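You operate a simulated robot arm through the tools that you are given. There is no shell and no other tool.

You run a simulated robot arm. Do the job below in one go: nothing can be reset, and whatever is moved stays where it is left.

## Task
Shut the fuser cover, tighten both screws, then plug the grey connector in.
Fine: use the yellow screwdriver and stand it back.

Only the result counts: the job must be done as asked and must still hold three seconds after the hand-in. Knocking over, shifting, dropping, spilling or breaking anything else fails it. A push-on lid holds only when it is set on centred and level and pressed home; a screw cap is set on level and turned clockwise until tight.

## Robot
A 7-joint arm with a two-finger parallel gripper, fixed in place. Base frame: the origin is at the foot of the arm, x ahead of it, y to its left, z up; the work surface is at about z = 0.84. Units: m, rad, N and s.
With the tool pointing down near the work surface it reaches from about 0.42 to 0.9 m from the base axis. Its first joint turns from -2.496 to 2.496 rad. Payload 3 kg.
Tool frame: the origin (TCP) lies between the finger pads and is the grasp point; the fingertips stand 0.03 m ahead of it; z points along the fingers, y is the line along which they close. Largest opening 0.094 m; finger width 0.028, thickness 0.01; the body of the gripper, 0.05 by 0.096 m, starts 0.055 m behind the TCP.
Orientation is told as [roll, pitch, yaw] about the base's x, y, z axes, in that order, counted from this pose: with the fingers straight down and closing along the base's y, the tool's x points along the base's -x, its y along +y and its z along -z.

## Interface
- The arm moves only by the tool servo_tool. Its argument "moves" is one flat list of numbers, 7 for each row, row after row: the closure, from 0 (fully open) to 1 (shut), then the shift along the base's x, y, z in units of 500 mm (1.0 is 500 mm), then the turn, a rotation vector about the base's x, y, z in units of 60 degrees (1.0 is 60 degrees). In form: [fingers, dx, dy, dz, wx, wy, wz, fingers, dx, dy, dz, wx, wy, wz, ...]. A call has 1 to 20 rows; each row is the pose to reach, as a shift and turn from the pose commanded when the call began. A call with a number of a shift or a turn outside -1 to 1 is refused whole. A row lasts 0.2 s, in which the tool goes at most 0.05 m and 0.15 rad; a call with a longer step from one row to the next is refused whole, and so is a gripper value outside its range. Where a pose cannot be reached the arm comes as near as it can. A force on the tool above 70 N (or 10 N above the force at the start of the call, whichever is more), or a blocked arm, ends the call early, and 0.2 s more pass. The fingers move at their own pace (about 0.072 m/s each) and stop on an object; they squeeze with about 31 N. The grip force told is the motor's: it shows also when the fingers shut on nothing. Time passes only in rows, and 0.2 s behind the last, so rows that repeat a pose let the fingers close. It gives the time, the measured TCP pose, the force on the tool (base axes), the opening and the grip force at its end, in the units of the frame above (readings bear some noise), with the torque about the TCP (base axes, N m) and any sound that the robot's microphone picked up.
- Cameras (640 x 400 px; columns grow to the right, rows downward): "scene" is fixed at [0.4008, 0.6503, 1.653]; the picture's right is [-0.87, -0.50, 0.00], its down [-0.41, 0.71, -0.58] and it looks along [0.29, -0.50, -0.82] (base axes); focal length 329 px, centre (320, 200). "wrist" rides on the gripper at [0.076, 0.014, -0.103] in the tool frame; the picture's right is [-0.18, 0.98, 0.00], its down [-0.75, -0.14, -0.64] and it looks along [-0.63, -0.12, 0.77] (tool axes); focal length 243 px, centre (320, 200). There is no depth. A picture from a camera that has moved, and an enlarged one, comes with that camera's place and axes in the base frame and with its lens.
- get_image(camera): a new picture of that camera. No time passes.
- close_up(camera, box): a new picture of the part [left, top, right, bottom] of that camera's present view, enlarged. No time passes.
- finish_job(): hands the job in; it is judged then, once.

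Places have to be worked out from the pictures, the camera data and where the tool is seen. Open the gripper and draw the arm clear of the work before you hand the job in, unless the task says otherwise.

The tools are called after "Emit:" as a command line: name --argument value ..., lists and objects as JSON in quotes. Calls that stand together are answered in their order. servo_tool: Moves the arm, as the interface text tells. Its arguments: {"type":"object","properties":{"moves":{"type":"array","items":{"type":"number"}}},"required":["moves"]} The other tools are called the same way: get_image (camera) takes a picture; close_up (camera, box) takes an enlarged picture of a part of a camera's view; finish_job () hands the job in.

At the start:

```text
t: 0.0
tool_pos: [0.5254, 0.162, 1.258]
tool_rot: [0.0, -0.001, 0.001]
ft_force: [0.1, -0.3, -0.6]
torque: [-0.01, 0.02, -0.03]
width: 0.0942
grip_force: 0.0
```

scene: 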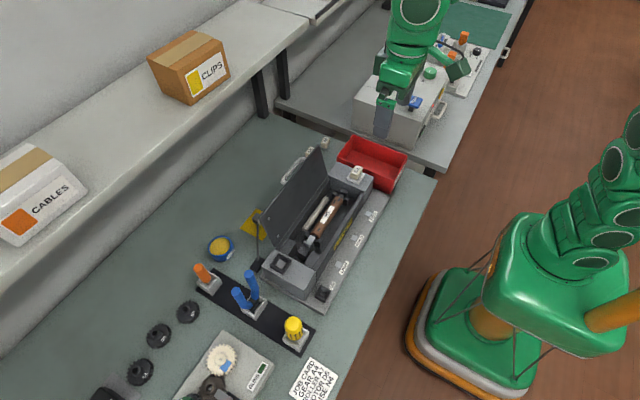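
wrist: 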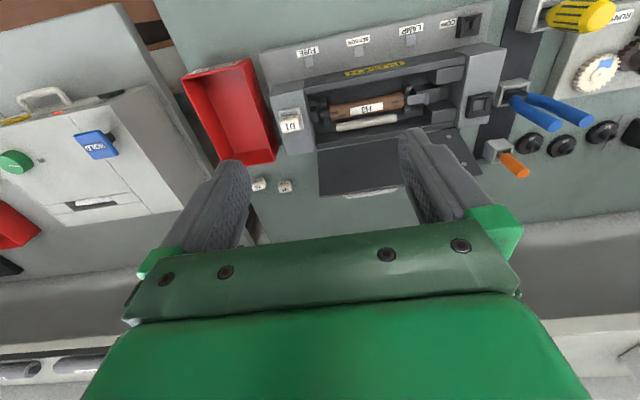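

I start by looking closer at the work area in both cameras to identify the cover, screws, connector and the screwdriver.

Emit:
close_up --camera "scene" --box '[230, 130, 410, 320]'

Emit:
close_up --camera "wrist" --box '[240, 0, 520, 200]'

Emit:
close_up --camera "scene" --box '[170, 240, 350, 400]'

```text
2.11 times, centred on (320, 225) of scene
camera zoom: at [0.4008, 0.6503, 1.653], right [-0.87, -0.5, 0.0], down [-0.41, 0.71, -0.58], along [0.29, -0.5, -0.82], focal length 692 px, centre (320, 147)
```

zoom: 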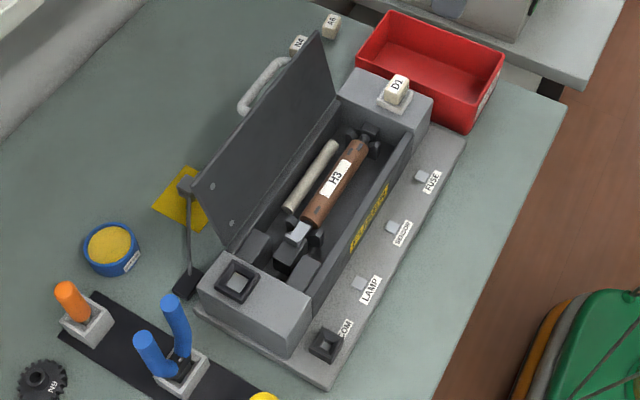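

```text
2.00 times, centred on (380, 100) of wrist
camera zoom: at [0.4486, 0.1763, 1.3623], right [0.18, 0.98, 0.0], down [0.75, -0.14, 0.64], along [0.63, -0.12, -0.77], focal length 485 px, centre (200, 400)
```

zoom: 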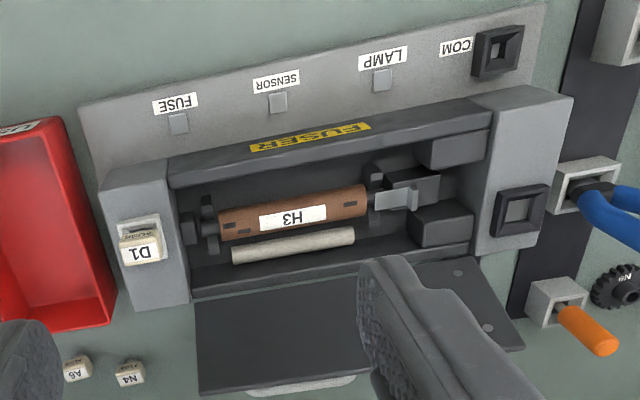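

```text
2.50 times, centred on (260, 320) of scene
camera zoom: at [0.4008, 0.6503, 1.653], right [-0.87, -0.5, 0.0], down [-0.41, 0.71, -0.58], along [0.29, -0.5, -0.82], focal length 822 px, centre (470, -100)
```

zoom: 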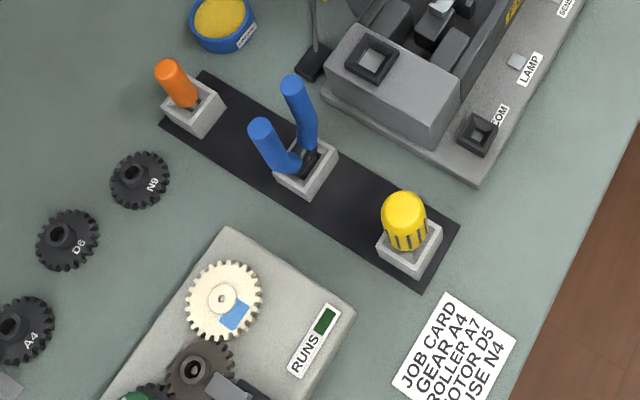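

The grey connector is not obvious yet; I look closer at the cavity, the stalk beside the cover, and the sockets.

Emit:
close_up --camera "scene" --box '[235, 195, 345, 310]'

Emit:
close_up --camera "scene" --box '[250, 130, 350, 220]'

Emit:
close_up --camera "wrist" --box '[400, 20, 520, 110]'

Emit:
close_up --camera "wrist" --box '[380, 100, 520, 200]'

Emit:
close_up --camera "scene" --box '[340, 0, 520, 150]'

```text
3.48 times, centred on (290, 252) of scene
camera zoom: at [0.4008, 0.6503, 1.653], right [-0.87, -0.5, 0.0], down [-0.41, 0.71, -0.58], along [0.29, -0.5, -0.82], focal length 1144 px, centre (424, 17)
```

zoom: 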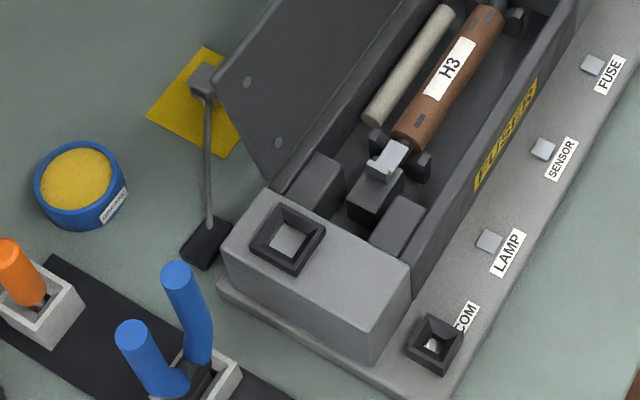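

```text
4.44 times, centred on (300, 175) of scene
camera zoom: at [0.4008, 0.6503, 1.653], right [-0.87, -0.5, 0.0], down [-0.41, 0.71, -0.58], along [0.29, -0.5, -0.82], focal length 1462 px, centre (409, 311)
```

zoom: 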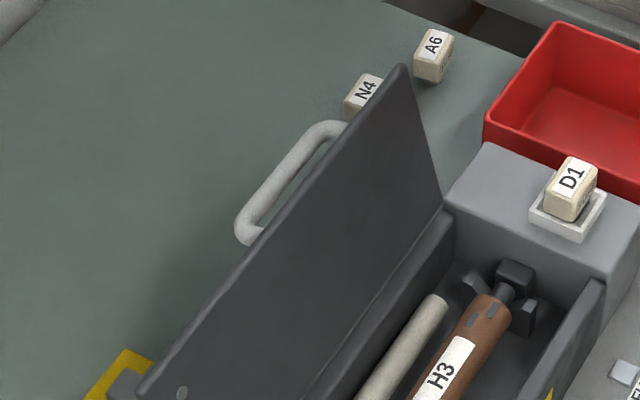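

```text
4.44 times, centred on (460, 65) of wrist
camera zoom: at [0.4486, 0.1763, 1.3623], right [0.18, 0.98, 0.0], down [0.75, -0.14, 0.64], along [0.63, -0.12, -0.77], focal length 1078 px, centre (-302, 800)
```

zoom: 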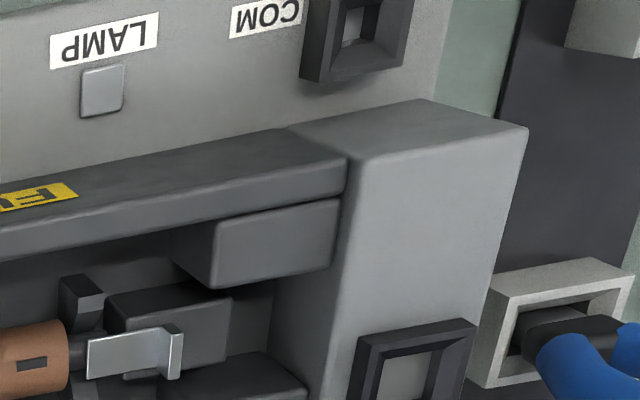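

```text
4.00 times, centred on (450, 150) of wrist
camera zoom: at [0.4486, 0.1763, 1.3623], right [0.18, 0.98, 0.0], down [0.75, -0.14, 0.64], along [0.63, -0.12, -0.77], focal length 970 px, centre (-200, 400)
```

zoom: 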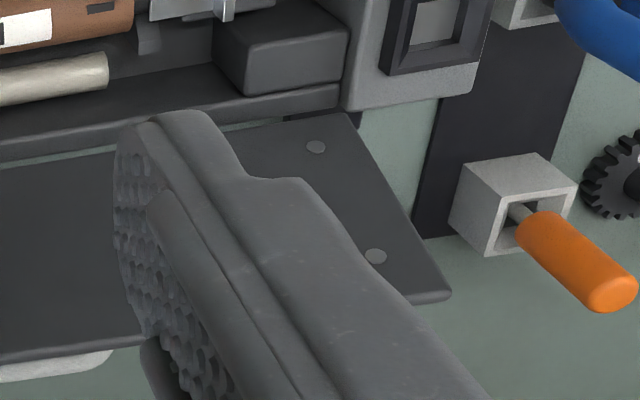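

```text
2.67 times, centred on (430, 75) of scene
camera zoom: at [0.4008, 0.6503, 1.653], right [-0.87, -0.5, 0.0], down [-0.41, 0.71, -0.58], along [0.29, -0.5, -0.82], focal length 877 px, centre (27, 533)
```

zoom: 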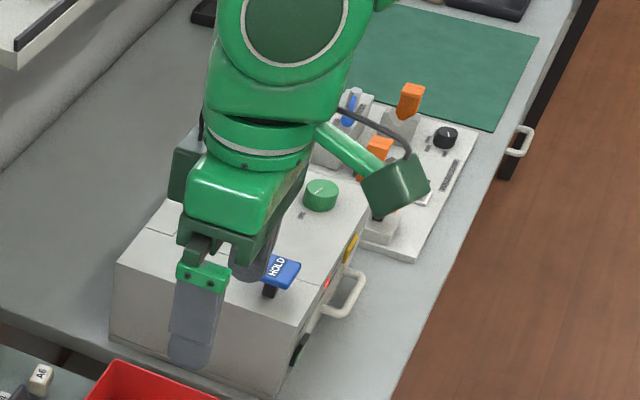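

The cover is hinged on its far (larger x) edge with two screw heads at its +y end. A grey plug on a cord lies near (0.78, 0.33), hidden in the wrist view by a finger, so I shift the arm along +y at a safe height to see it.

Emit:
servo_tool --moves '[0, 0, 0.1, 0, 0, 0, 0, 0, 0, 0.2, 0, 0, 0, 0, 0, 0, 0.3, 0, 0, 0, 0, 0, 0, 0.36, -0.06, 0, 0, 0, 0, 0, 0.36, -0.1, 0, 0, 0]'

Emit:
get_image --camera "wrist"

Emit:
get_image --camera "scene"

```text
t: 1.2
tool_pos: [0.5264, 0.3429, 1.2074]
tool_rot: [-0.001, -0.001, 0.001]
ft_force: [-0.5, 0.4, -0.7]
torque: [0.01, -0.02, -0.03]
width: 0.0938
grip_force: 0.1
```

```text
taken
camera wrist: at [0.4491, 0.3566, 1.3106], right [0.18, 0.98, 0.0], down [0.75, -0.14, 0.64], along [0.63, -0.12, -0.77], focal length 243 px, centre (320, 200)
```

wrist: 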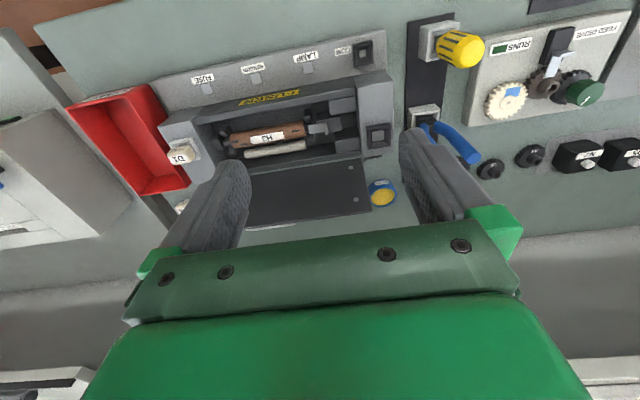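

```text
taken
```

scene: 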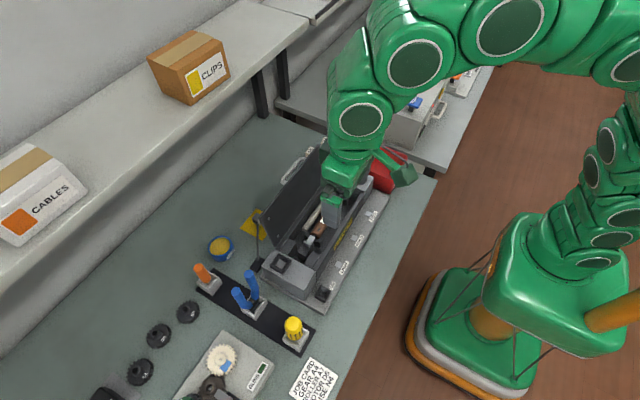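

The plug is hidden behind the raised cover from here; I take enlarged views of what's visible.

Emit:
close_up --camera "wrist" --box '[310, 100, 430, 220]'

Emit:
close_up --camera "wrist" --box '[150, 60, 310, 220]'

Emit:
close_up --camera "wrist" --box '[320, 0, 520, 160]'

```text
3.33 times, centred on (370, 160) of wrist
camera zoom: at [0.4491, 0.3566, 1.3106], right [0.18, 0.98, 0.0], down [0.75, -0.14, 0.64], along [0.63, -0.12, -0.77], focal length 809 px, centre (153, 333)
```

zoom: 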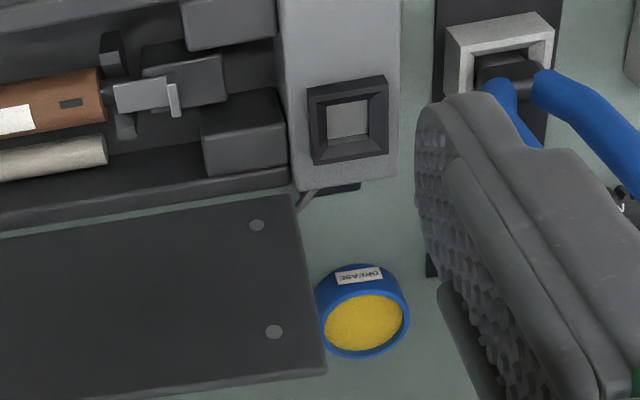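

```text
2.50 times, centred on (230, 140) of wrist
camera zoom: at [0.4491, 0.3566, 1.3106], right [0.18, 0.98, 0.0], down [0.75, -0.14, 0.64], along [0.63, -0.12, -0.77], focal length 606 px, centre (545, 350)
```

zoom: 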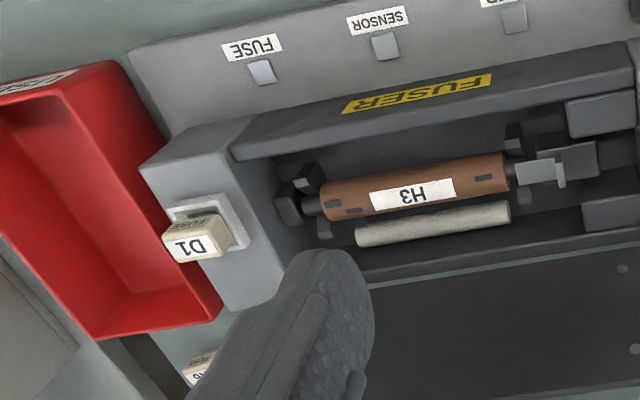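

```text
2.50 times, centred on (420, 80) of wrist
camera zoom: at [0.4491, 0.3566, 1.3106], right [0.18, 0.98, 0.0], down [0.75, -0.14, 0.64], along [0.63, -0.12, -0.77], focal length 606 px, centre (70, 500)
```

zoom: 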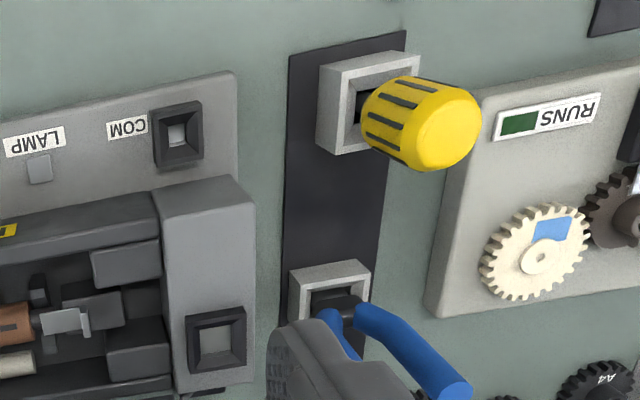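

Triangulating gives the cover's hinge end at about (0.672, 0.390, 0.93), and its free corner at (0.704, 0.388, 1.04). I enlarge the plug in the scene view to judge its height and shape.

Emit:
close_up --camera "scene" --box '[235, 200, 285, 280]'

Emit:
close_up --camera "scene" --box '[270, 300, 340, 360]'

Emit:
close_up --camera "scene" --box '[255, 245, 345, 310]'

```text
5.00 times, centred on (260, 240) of scene
camera zoom: at [0.4008, 0.6503, 1.653], right [-0.87, -0.5, 0.0], down [-0.41, 0.71, -0.58], along [0.29, -0.5, -0.82], focal length 1645 px, centre (620, 0)
```

zoom: 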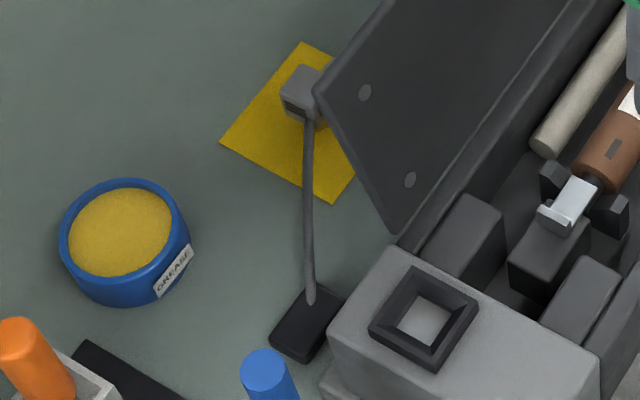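

```text
6.67 times, centred on (305, 330) of scene
camera zoom: at [0.4008, 0.6503, 1.653], right [-0.87, -0.5, 0.0], down [-0.41, 0.71, -0.58], along [0.29, -0.5, -0.82], focal length 2193 px, centre (420, -667)
```

zoom: 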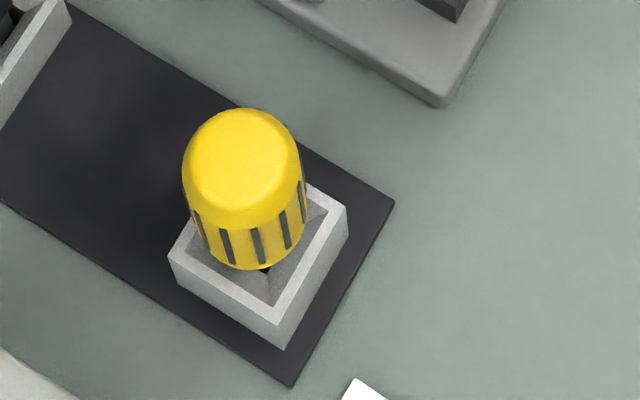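

```text
6.15 times, centred on (300, 278) of scene
camera zoom: at [0.4008, 0.6503, 1.653], right [-0.87, -0.5, 0.0], down [-0.41, 0.71, -0.58], along [0.29, -0.5, -0.82], focal length 2024 px, centre (443, -277)
```

zoom: 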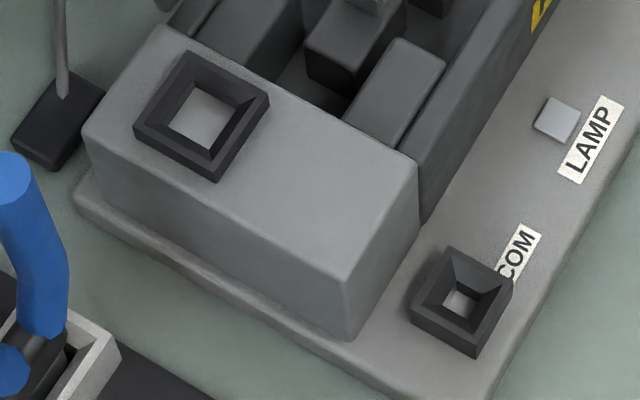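

The yellow driver stands at about (0.535, 0.525) with its handle top near z 0.973, and the cover leans back about 16° past vertical. I move closed fingers at a safe height to a point behind the cover, and look at the plug on the way.

Emit:
servo_tool --moves '[1, 0.085, -0.01, 0, 0, 0, 0, 1, 0.17, -0.02, 0, 0, 0, 0, 1, 0.255, -0.03, 0, 0, 0, 0, 1, 0.34, -0.045, 0, 0, 0, 0, 1, 0.42, -0.055, 0, 0, 0, 0, 1, 0.507, -0.066, 0, 0, 0, 0, 1, 0.507, -0.066, 0, 0, 0, 0]'

Emit:
get_image --camera "wrist"

Emit:
get_image --camera "scene"

```text
t: 2.8
tool_pos: [0.7184, 0.3105, 1.1816]
tool_rot: [0.0, 0.0, 0.002]
ft_force: [0.0, -0.5, 0.6]
torque: [-0.07, 0.02, -0.01]
width: 0.0001
grip_force: 30.8
out of reach, approached as far as the arm can: row 5, 6, 7
```

```text
taken
camera wrist: at [0.6415, 0.3245, 1.2856], right [0.18, 0.98, 0.0], down [0.75, -0.14, 0.64], along [0.63, -0.12, -0.77], focal length 243 px, centre (320, 200)
```

wrist: 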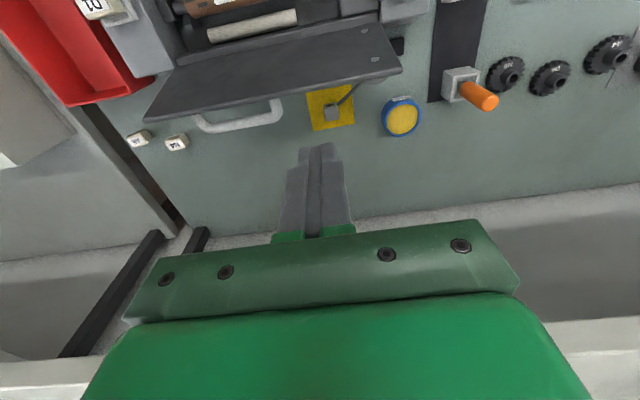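

```text
taken
```

scene: 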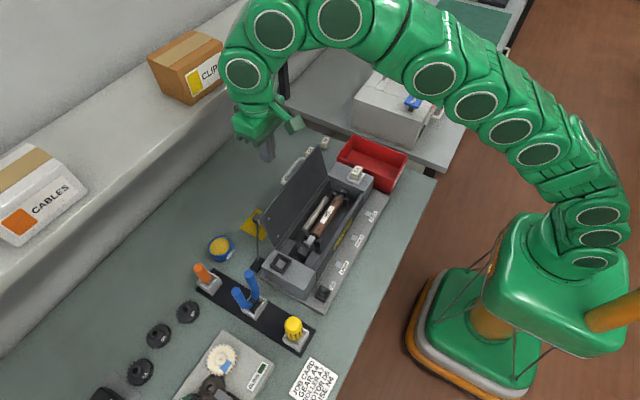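

The arm stopped at its reach limit at this height (0.718, 0.31, 1.18), which is already behind the cover. I enlarge the plug and the cover's back here.

Emit:
close_up --camera "wrist" --box '[290, 60, 430, 150]'

Emit:
close_up --camera "wrist" --box '[130, 0, 430, 160]'

Emit:
close_up --camera "scene" --box '[210, 100, 350, 260]'

```text
4.44 times, centred on (360, 105) of wrist
camera zoom: at [0.6415, 0.3245, 1.2856], right [0.18, 0.98, 0.0], down [0.75, -0.14, 0.64], along [0.63, -0.12, -0.77], focal length 1078 px, centre (142, 622)
```

zoom: 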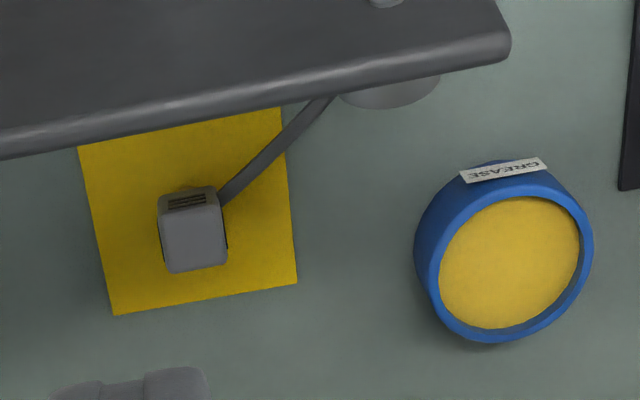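

```text
2.13 times, centred on (280, 80) of wrist
camera zoom: at [0.6415, 0.3245, 1.2856], right [0.18, 0.98, 0.0], down [0.75, -0.14, 0.64], along [0.63, -0.12, -0.77], focal length 518 px, centre (405, 456)
```

zoom: 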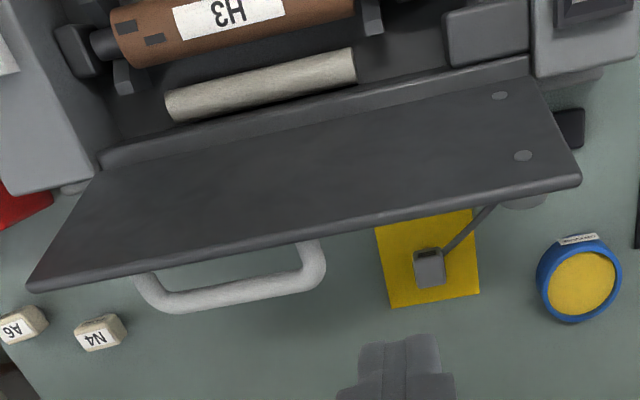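

```text
2.50 times, centred on (280, 180) of scene
camera zoom: at [0.4008, 0.6503, 1.653], right [-0.87, -0.5, 0.0], down [-0.41, 0.71, -0.58], along [0.29, -0.5, -0.82], focal length 822 px, centre (420, 250)
```

zoom: 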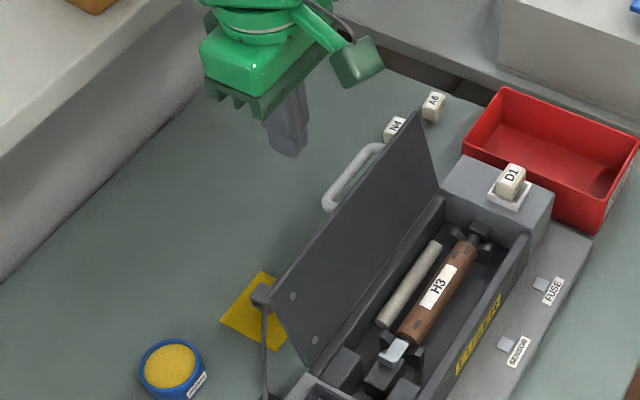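

The plug is a small grey box about 24 mm wide with its top near z 0.873, at about (0.795, 0.316). I zoom in more to see which side has the contacts and where the cord leaves.

Emit:
close_up --camera "wrist" --box '[315, 90, 355, 125]'

Emit:
close_up --camera "scene" --box '[245, 205, 275, 235]'

Emit:
close_up --camera "scene" --box '[265, 255, 295, 280]'

Emit:
close_up --camera "scene" --box '[310, 280, 340, 305]'

```text
11.43 times, centred on (335, 108) of wrist
camera zoom: at [0.6415, 0.3245, 1.2856], right [0.18, 0.98, 0.0], down [0.75, -0.14, 0.64], along [0.63, -0.12, -0.77], focal length 2773 px, centre (149, 1257)
```

zoom: 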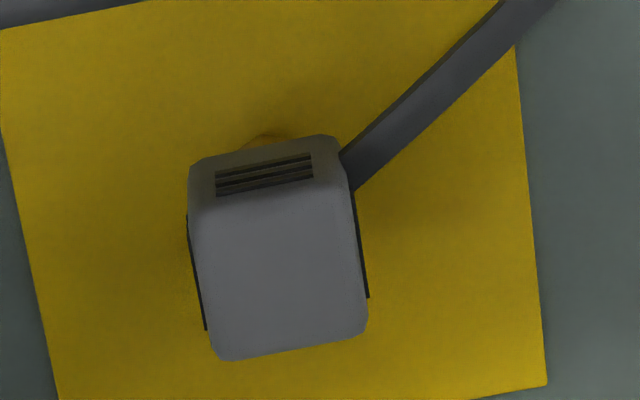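

```text
13.33 times, centred on (260, 220) of scene
camera zoom: at [0.4008, 0.6503, 1.653], right [-0.87, -0.5, 0.0], down [-0.41, 0.71, -0.58], along [0.29, -0.5, -0.82], focal length 4386 px, centre (1120, -67)
```

zoom: 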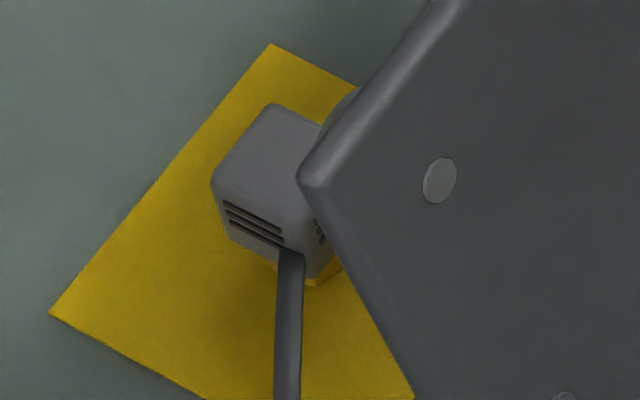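

```text
16.00 times, centred on (280, 268) of scene
camera zoom: at [0.4008, 0.6503, 1.653], right [-0.87, -0.5, 0.0], down [-0.41, 0.71, -0.58], along [0.29, -0.5, -0.82], focal length 5263 px, centre (960, -880)
```

zoom: 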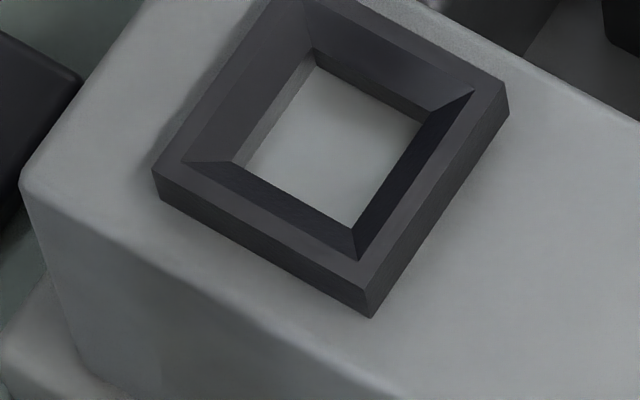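

```text
16.00 times, centred on (325, 292) of scene
camera zoom: at [0.4008, 0.6503, 1.653], right [-0.87, -0.5, 0.0], down [-0.41, 0.71, -0.58], along [0.29, -0.5, -0.82], focal length 5263 px, centre (240, -1280)
```

zoom: 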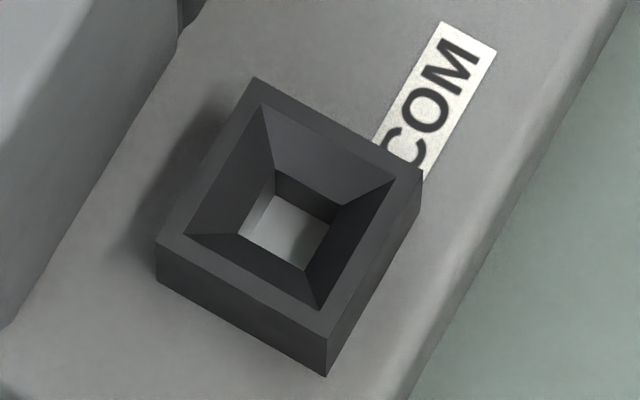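

The plug stands with slotted side faces, cord leaving at its low corner; I will examine its underside later. First I lower the closed fingers a little behind the cover's free edge, checking how the commanded pose relates to the measured one.

Emit:
servo_tool --moves '[1, 0, 0, -0.05, 0, 0, 0, 1, 0, 0, -0.1, 0, 0, 0, 1, 0, 0, -0.14, 0, 0, 0]'

```text
t: 3.6
tool_pos: [0.7185, 0.3099, 1.1109]
tool_rot: [-0.002, 0.0, 0.0]
ft_force: [0.5, 0.9, 0.2]
torque: [-0.01, 0.01, 0.0]
width: 0.0
grip_force: 31.2
```

The commanded pose follows the reached pose, so now I move out to x ≈ 0.775 and then down to z ≈ 1.005 behind the cover.

Emit:
servo_tool --moves '[1, 0.06, 0, 0, 0, 0, 0, 1, 0.115, 0, 0, 0, 0, 0, 1, 0.115, 0, -0.08, 0, 0, 0, 1, 0.115, 0, -0.16, 0, 0, 0, 1, 0.115, 0, -0.21, 0, 0, 0]'

Emit:
get_image --camera "scene"

Emit:
get_image --camera "wrist"

```text
t: 4.8
tool_pos: [0.7765, 0.3141, 1.0068]
tool_rot: [-0.002, 0.003, 0.002]
ft_force: [-0.3, 0.6, -0.3]
torque: [-0.01, -0.01, 0.01]
width: 0.0001
grip_force: 30.9
```

```text
taken
```

scene: 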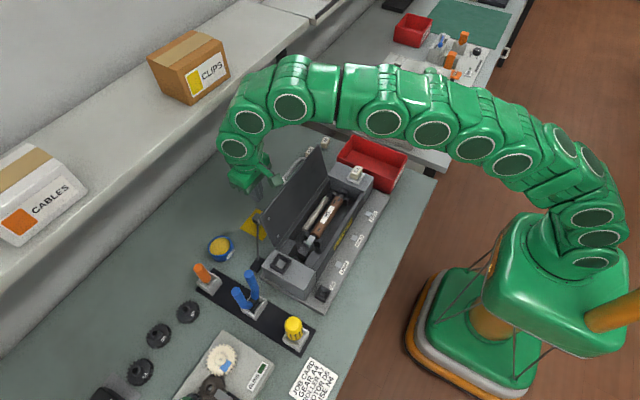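

```text
taken
camera wrist: at [0.6999, 0.3273, 1.1094], right [0.18, 0.98, 0.0], down [0.75, -0.14, 0.64], along [0.63, -0.12, -0.77], focal length 243 px, centre (320, 200)
```

wrist: 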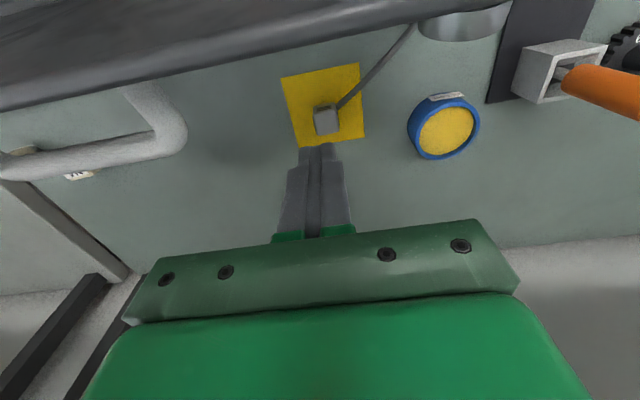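

Fingers are behind the cover with clearance; I now push gently toward −x to swing the cover up toward vertical.

Emit:
servo_tool --moves '[1, -0.04, 0, 0, 0, 0, 0, 1, -0.07, 0, 0, 0, 0, 0, 1, -0.1, 0, 0, 0, 0, 0, 1, -0.125, 0, 0, 0, 0, 0, 1, -0.15, 0, 0, 0, 0, 0, 1, -0.17, 0, 0, 0, 0, 0]'

Emit:
close_up --camera "scene" --box '[210, 100, 410, 310]'

```text
t: 6.2
tool_pos: [0.6898, 0.3102, 1.0064]
tool_rot: [-0.001, 0.001, 0.0]
ft_force: [0.6, 0.7, -0.6]
torque: [0.01, 0.0, -0.01]
width: 0.0
grip_force: 30.8
```

```text
1.90 times, centred on (310, 205) of scene
camera zoom: at [0.4008, 0.6503, 1.653], right [-0.87, -0.5, 0.0], down [-0.41, 0.71, -0.58], along [0.29, -0.5, -0.82], focal length 626 px, centre (339, 190)
```

zoom: 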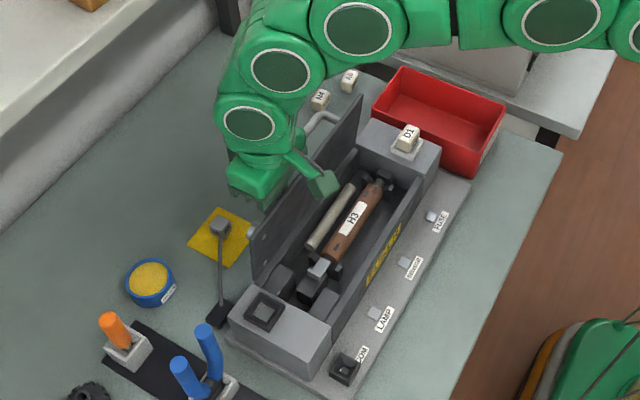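

The cover has swung close to vertical with little force. I continue pushing toward −x so it passes over center.

Emit:
servo_tool --moves '[1, -0.02, 0, 0, 0, 0, 0, 1, -0.04, 0, 0, 0, 0, 0, 1, -0.06, 0, 0, 0, 0, 0, 1, -0.08, 0, 0, 0, 0, 0]'

Emit:
close_up --camera "scene" --box '[210, 100, 410, 310]'

Emit:
get_image --camera "wrist"

```text
t: 7.2
tool_pos: [0.6494, 0.3118, 1.0057]
tool_rot: [-0.001, 0.003, 0.002]
ft_force: [-0.2, 0.1, 0.6]
torque: [0.01, -0.01, 0.0]
width: 0.0003
grip_force: 31.2
```

```text
1.90 times, centred on (310, 205) of scene
camera zoom: at [0.4008, 0.6503, 1.653], right [-0.87, -0.5, 0.0], down [-0.41, 0.71, -0.58], along [0.29, -0.5, -0.82], focal length 626 px, centre (339, 190)
```

zoom: 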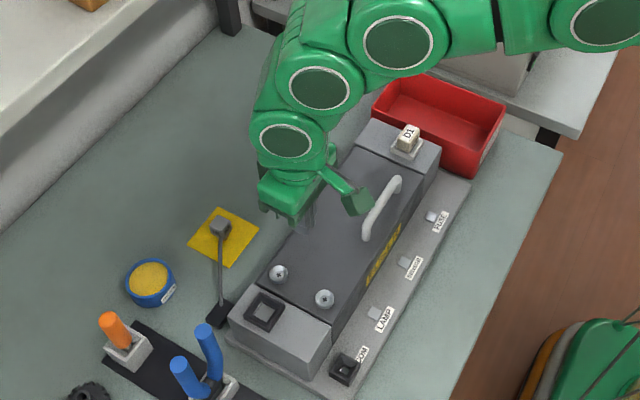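

```text
taken
camera wrist: at [0.5725, 0.3248, 1.1084], right [0.18, 0.98, 0.0], down [0.75, -0.14, 0.64], along [0.63, -0.12, -0.77], focal length 243 px, centre (320, 200)
```

wrist: 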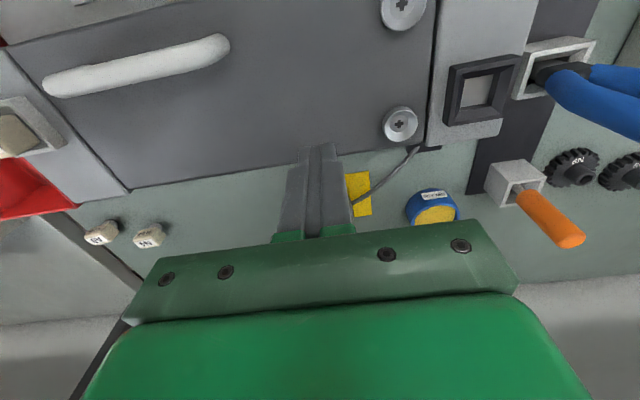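

The cover has dropped shut, with the two cross-head screws now on top. I press it down lightly near its front edge beside the handle to make sure it's fully home.

Emit:
servo_tool --moves '[1, -0.06, 0, 0, 0, 0, 0, 1, -0.12, 0.01, 0, 0, 0, 0, 1, -0.12, 0.01, -0.03, 0, 0, 0, 1, -0.12, 0.01, -0.05, 0, 0, 0, 1, -0.12, 0.01, -0.06, 0, 0, 0]'

Emit:
get_image --camera "wrist"

Emit:
close_up --camera "scene" --box '[240, 150, 380, 310]'

```text
t: 8.4
tool_pos: [0.5893, 0.314, 0.9775]
tool_rot: [0.0, 0.0, 0.0]
ft_force: [0.1, -0.1, -0.7]
torque: [0.01, 0.03, -0.01]
width: 0.0
grip_force: 31.0
```

```text
taken
camera wrist: at [0.5134, 0.3289, 1.0796], right [0.18, 0.98, 0.0], down [0.75, -0.14, 0.64], along [0.63, -0.12, -0.77], focal length 243 px, centre (320, 200)
```

wrist: 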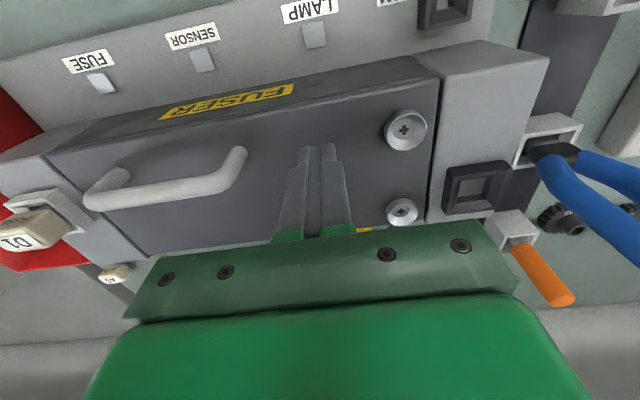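

```text
2.50 times, centred on (310, 230) of scene
camera zoom: at [0.4008, 0.6503, 1.653], right [-0.87, -0.5, 0.0], down [-0.41, 0.71, -0.58], along [0.29, -0.5, -0.82], focal length 822 px, centre (345, 125)
```

zoom: 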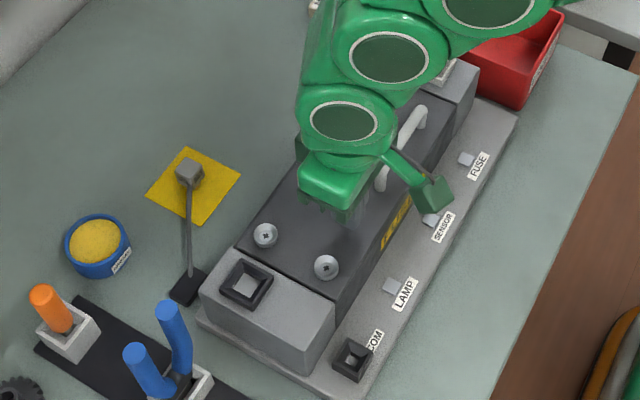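

Fingertips are just above the cover; I lower in small steps to press it home while watching the force.

Emit:
servo_tool --moves '[1, 0, 0, -0.01, 0, 0, 0, 1, 0, 0, -0.016, 0, 0, 0, 1, 0, 0, -0.022, 0, 0, 0, 1, 0, 0, -0.028, 0, 0, 0]'

```text
t: 9.4
tool_pos: [0.5906, 0.3131, 0.9647]
tool_rot: [0.0, 0.0, 0.0]
ft_force: [1.3, 0.5, 0.2]
torque: [0.0, -0.01, 0.01]
width: 0.0
grip_force: 31.0
```

Still no contact with tips near z 0.935; I continue down in smaller steps.

Emit:
servo_tool --moves '[1, 0, 0, -0.005, 0, 0, 0, 1, 0, 0, -0.01, 0, 0, 0, 1, 0, 0, -0.014, 0, 0, 0, 1, 0, 0, -0.018, 0, 0, 0]'

```text
t: 10.1
tool_pos: [0.5908, 0.3142, 0.9623]
tool_rot: [0.001, -0.004, -0.001]
ft_force: [-13.6, -7.5, 27.9]
torque: [-0.23, 0.11, -0.12]
width: 0.0002
grip_force: 31.3
stopped in row 3: the force on the tool passed its limit at 80 N (the readings are from after the stop); the commanded pose is now the measured one
```

Contact came at tip height z ≈ 0.932 and the cover did not yield, so it's home. I lift away and look from above.

Emit:
servo_tool --moves '[1, 0, 0, 0.04, 0, 0, 0, 1, 0, 0, 0.12, 0, 0, 0, 1, -0.06, 0.06, 0.19, 0, 0, 0, 0.5, -0.14, 0.1, 0.22, 0, 0, 0, 0, -0.16, 0.1, 0.25, 0, 0, 0, 0, -0.16, 0.1, 0.25, 0, 0, 0, 0, -0.16, 0.1, 0.25, 0, 0, 0]'

Emit:
get_image --camera "wrist"

Emit:
get_image --camera "scene"

```text
refused: row 3 steps farther than a row can; nothing moved
```

```text
taken
camera wrist: at [0.5138, 0.3286, 1.0655], right [0.18, 0.98, 0.0], down [0.75, -0.14, 0.64], along [0.63, -0.12, -0.76], focal length 243 px, centre (320, 200)
```

wrist: 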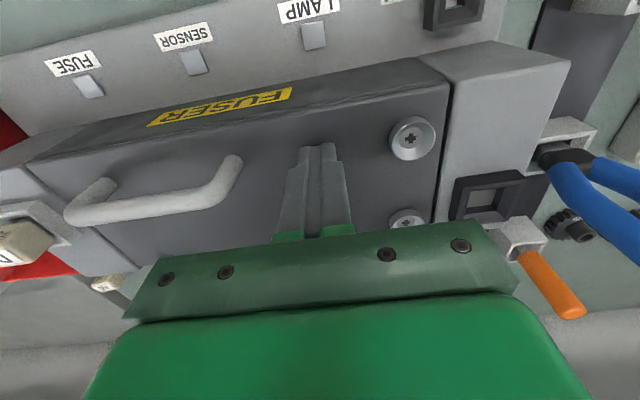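

```text
taken
```

scene: 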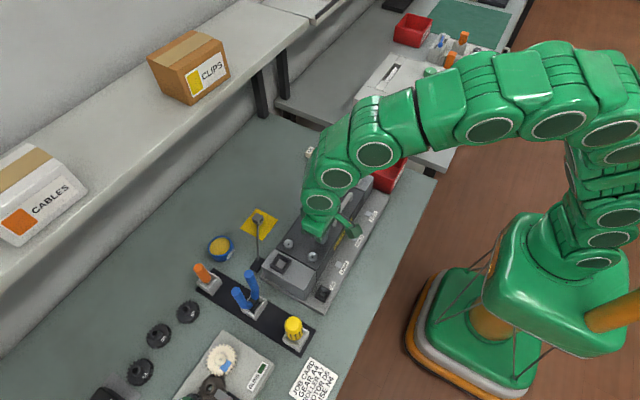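

One row was too long; I retry the lift with shorter steps.

Emit:
servo_tool --moves '[1, 0, 0, 0.04, 0, 0, 0, 1, 0, 0, 0.12, 0, 0, 0, 1, -0.05, 0.03, 0.17, 0, 0, 0, 1, -0.1, 0.06, 0.22, 0, 0, 0, 1, -0.15, 0.1, 0.25, 0, 0, 0, 1, -0.16, 0.1, 0.29, 0, 0, 0]'

Emit:
get_image --camera "wrist"

Emit:
get_image --camera "scene"

```text
t: 11.5
tool_pos: [0.5099, 0.3641, 1.1064]
tool_rot: [-0.001, -0.004, 0.002]
ft_force: [-0.3, -0.4, 0.1]
torque: [-0.01, 0.02, 0.04]
width: 0.0
grip_force: 31.2
```

```text
taken
camera wrist: at [0.4334, 0.3783, 1.2083], right [0.18, 0.98, 0.0], down [0.75, -0.14, 0.64], along [0.63, -0.12, -0.77], focal length 243 px, centre (320, 200)
```

wrist: 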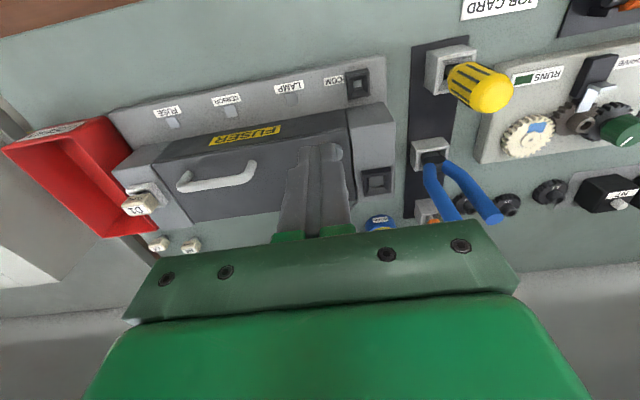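

```text
taken
```

scene: 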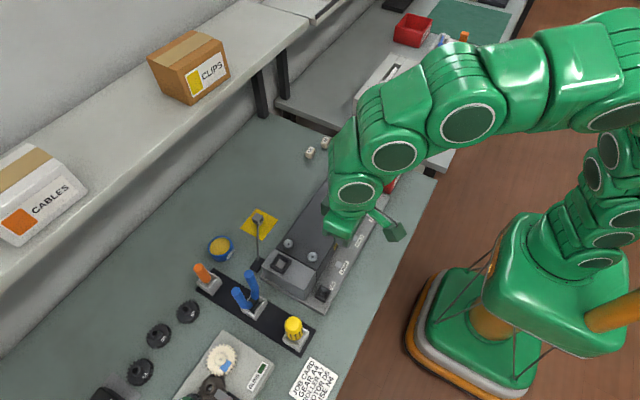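

The cover lies flat with screws at about A (0.652, 0.369) and B (0.5835, 0.369). Now I zoom in on the yellow driver and holder to refine its position.

Emit:
close_up --camera "wrist" --box '[405, 30, 525, 120]'

Emit:
close_up --camera "scene" --box '[275, 305, 325, 355]'

Emit:
close_up --camera "scene" --box '[240, 200, 340, 300]'

```text
4.44 times, centred on (465, 75) of wrist
camera zoom: at [0.4334, 0.3783, 1.2083], right [0.18, 0.98, 0.0], down [0.75, -0.14, 0.64], along [0.63, -0.12, -0.77], focal length 1078 px, centre (-324, 756)
```

zoom: 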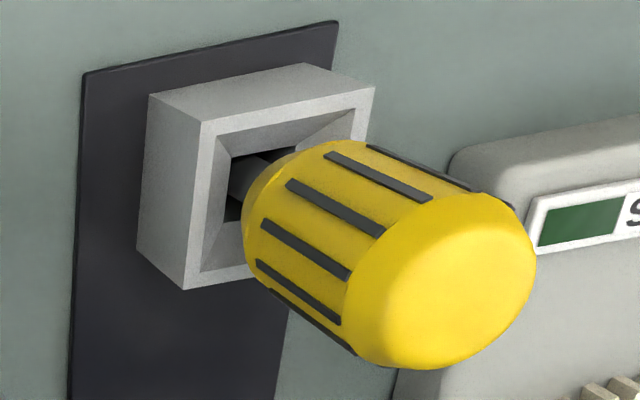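

```text
8.00 times, centred on (300, 330) of scene
camera zoom: at [0.4008, 0.6503, 1.653], right [-0.87, -0.5, 0.0], down [-0.41, 0.71, -0.58], along [0.29, -0.5, -0.82], focal length 2631 px, centre (480, -840)
```

zoom: 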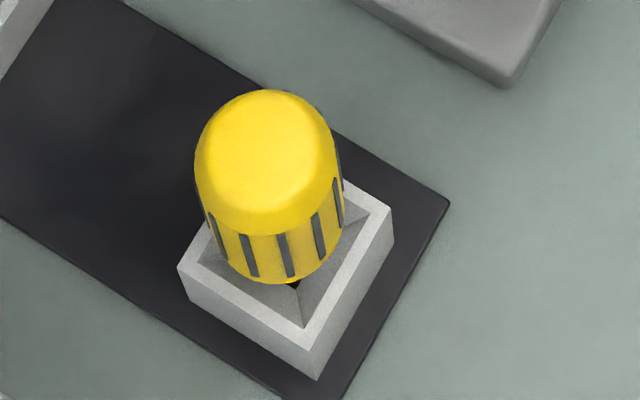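

```text
4.00 times, centred on (290, 250) of scene
camera zoom: at [0.4008, 0.6503, 1.653], right [-0.87, -0.5, 0.0], down [-0.41, 0.71, -0.58], along [0.29, -0.5, -0.82], focal length 1316 px, centre (440, 0)
```

zoom: 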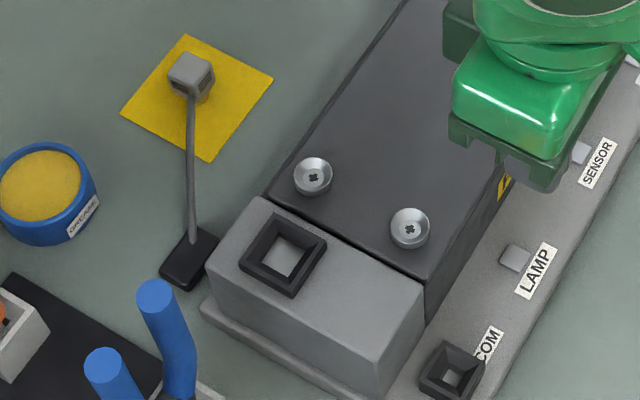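

The driver's axis is at about (0.534, 0.526) with the handle spanning z ≈ 0.885–0.970. I open the gripper and go above it.

Emit:
servo_tool --moves '[0, 0.01, 0.08, 0, 0, 0, 0, 0, 0.02, 0.16, 0, 0, 0, 0, 0, 0.035, 0.24, -0.02, 0, 0, 0, 0, 0.047, 0.323, -0.04, 0, 0, 0, 0, 0.047, 0.323, -0.1, 0, 0, 0]'

Emit:
get_image --camera "wrist"

Emit:
get_image --camera "scene"

```text
t: 12.7
tool_pos: [0.5352, 0.5276, 1.0581]
tool_rot: [0.001, -0.003, 0.002]
ft_force: [0.1, 0.1, 0.0]
torque: [0.01, -0.02, 0.0]
width: 0.0939
grip_force: 0.2
```

```text
taken
camera wrist: at [0.458, 0.5414, 1.1605], right [0.18, 0.98, 0.0], down [0.75, -0.14, 0.64], along [0.63, -0.12, -0.76], focal length 243 px, centre (320, 200)
```

wrist: 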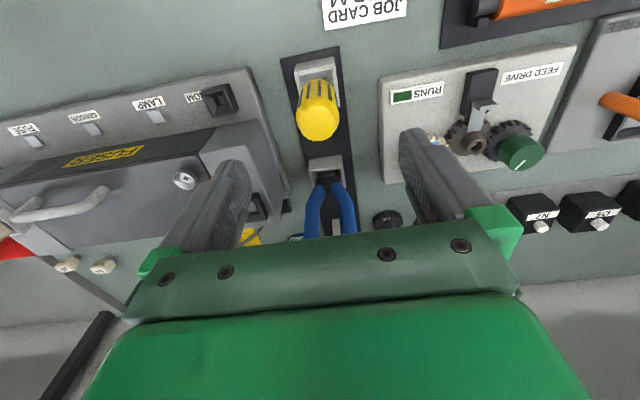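

```text
taken
```

scene: 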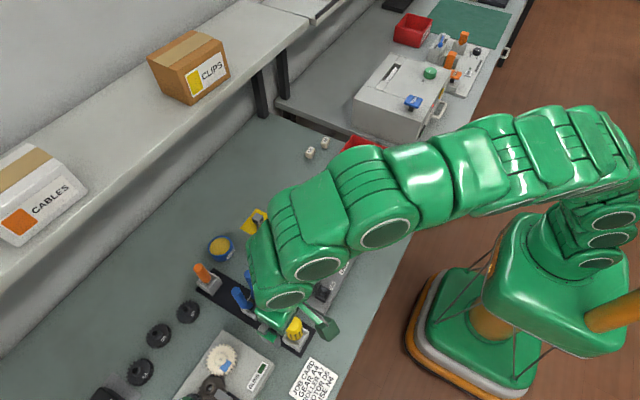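

The handle is centred between the open fingers (top at about (0.531–0.534, 0.527)). I descend straight to TCP z ≈ 0.932 and then close.

Emit:
servo_tool --moves '[0, -0.003, -0.001, -0.07, 0, 0, 0, 0, -0.003, -0.001, -0.14, 0, 0, 0, 0, -0.003, -0.001, -0.2, 0, 0, 0, 0, -0.003, -0.001, -0.252, 0, 0, 0, 0, -0.003, -0.001, -0.252, 0, 0, 0]'

Emit:
get_image --camera "wrist"

```text
t: 13.9
tool_pos: [0.5324, 0.5275, 0.9321]
tool_rot: [0.001, -0.003, 0.003]
ft_force: [-0.5, 0.6, -0.2]
torque: [0.03, -0.01, 0.01]
width: 0.0939
grip_force: 0.0
```

```text
taken
camera wrist: at [0.4546, 0.5412, 1.0345], right [0.18, 0.98, 0.0], down [0.75, -0.14, 0.64], along [0.63, -0.12, -0.76], focal length 243 px, centre (320, 200)
```

wrist: 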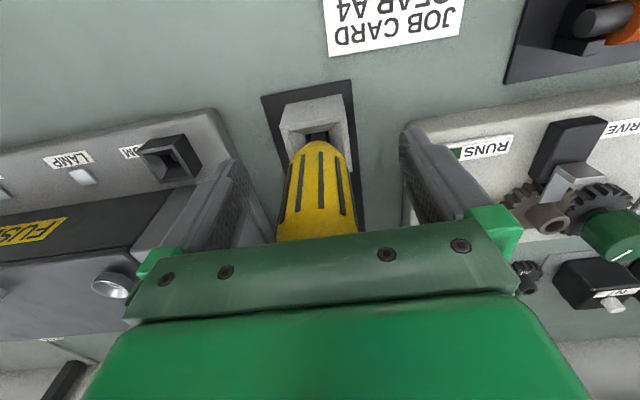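

The handle is between the pads. I close the gripper in place.

Emit:
servo_tool --moves '[1, 0, 0, 0, 0, 0, 0, 1, 0, 0, 0, 0, 0, 0, 1, 0, 0, 0, 0, 0, 0, 1, 0, 0, 0, 0, 0, 0, 1, 0, 0, 0, 0, 0, 0]'

Emit:
get_image --camera "wrist"

```text
t: 15.1
tool_pos: [0.531, 0.5271, 0.9312]
tool_rot: [0.002, -0.004, -0.001]
ft_force: [-0.2, 0.3, 3.3]
torque: [0.04, -0.06, 0.03]
width: 0.0373
grip_force: 31.1
```

```text
taken
camera wrist: at [0.4546, 0.5412, 1.0347], right [0.18, 0.98, 0.0], down [0.75, -0.14, 0.64], along [0.63, -0.12, -0.76], focal length 243 px, centre (320, 200)
```

wrist: 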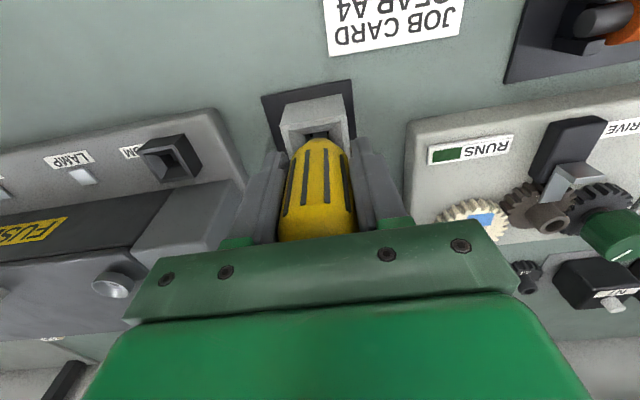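

Gripped at 37 mm. I lift straight up out of the holder.

Emit:
servo_tool --moves '[1, 0, 0, 0.04, 0, 0, 0, 1, 0, 0, 0.1, 0, 0, 0, 1, 0, 0, 0.18, 0, 0, 0, 1, 0, 0, 0.26, 0, 0, 0, 1, 0, 0, 0.33, 0, 0, 0, 1, 0, 0, 0.36, 0, 0, 0]'

Emit:
get_image --camera "wrist"

Emit:
get_image --camera "scene"

```text
t: 16.5
tool_pos: [0.5336, 0.5259, 1.1103]
tool_rot: [0.001, 0.0, 0.002]
ft_force: [-0.3, 0.8, -0.6]
torque: [0.0, 0.0, -0.03]
width: 0.0371
grip_force: 31.2
```

```text
taken
camera wrist: at [0.4569, 0.5413, 1.2132], right [0.18, 0.98, 0.0], down [0.75, -0.14, 0.64], along [0.63, -0.12, -0.77], focal length 243 px, centre (320, 200)
```

wrist: 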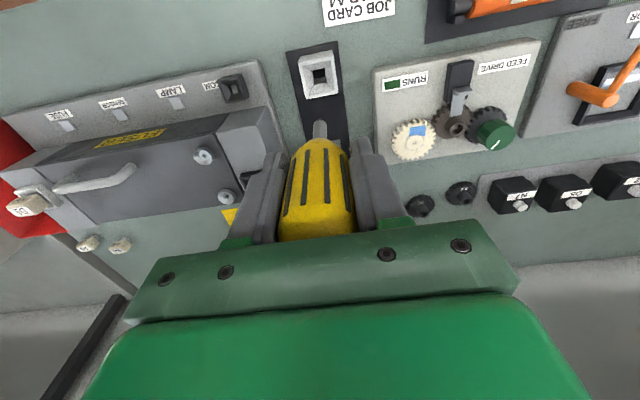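

```text
taken
```

scene: 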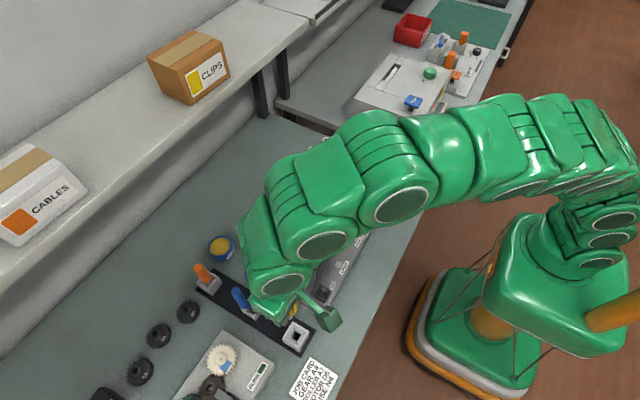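

The driver is held vertically, with the bit showing beneath the handle. I zoom in to measure the tip, and look at the screws again.

Emit:
close_up --camera "wrist" --box '[270, 100, 370, 180]'

Emit:
close_up --camera "wrist" --box '[170, 120, 290, 220]'

```text
5.00 times, centred on (320, 140) of wrist
camera zoom: at [0.4569, 0.5413, 1.2132], right [0.18, 0.98, 0.0], down [0.75, -0.14, 0.64], along [0.63, -0.12, -0.77], focal length 1213 px, centre (320, 500)
```

zoom: 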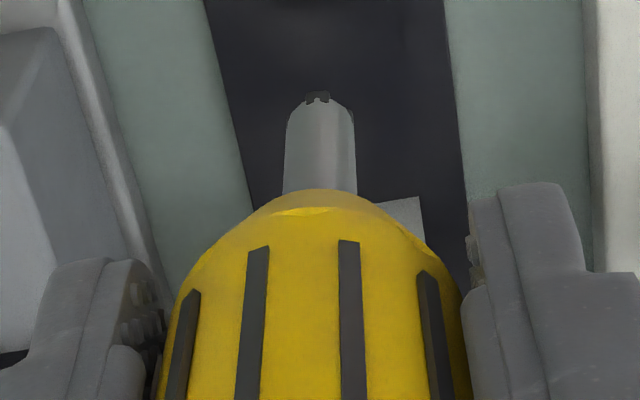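

```text
4.00 times, centred on (230, 170) of wrist
camera zoom: at [0.4569, 0.5413, 1.2132], right [0.18, 0.98, 0.0], down [0.75, -0.14, 0.64], along [0.63, -0.12, -0.77], focal length 970 px, centre (680, 320)
```

zoom: 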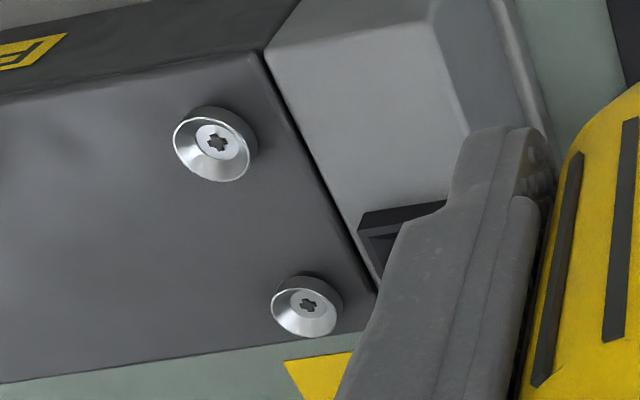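

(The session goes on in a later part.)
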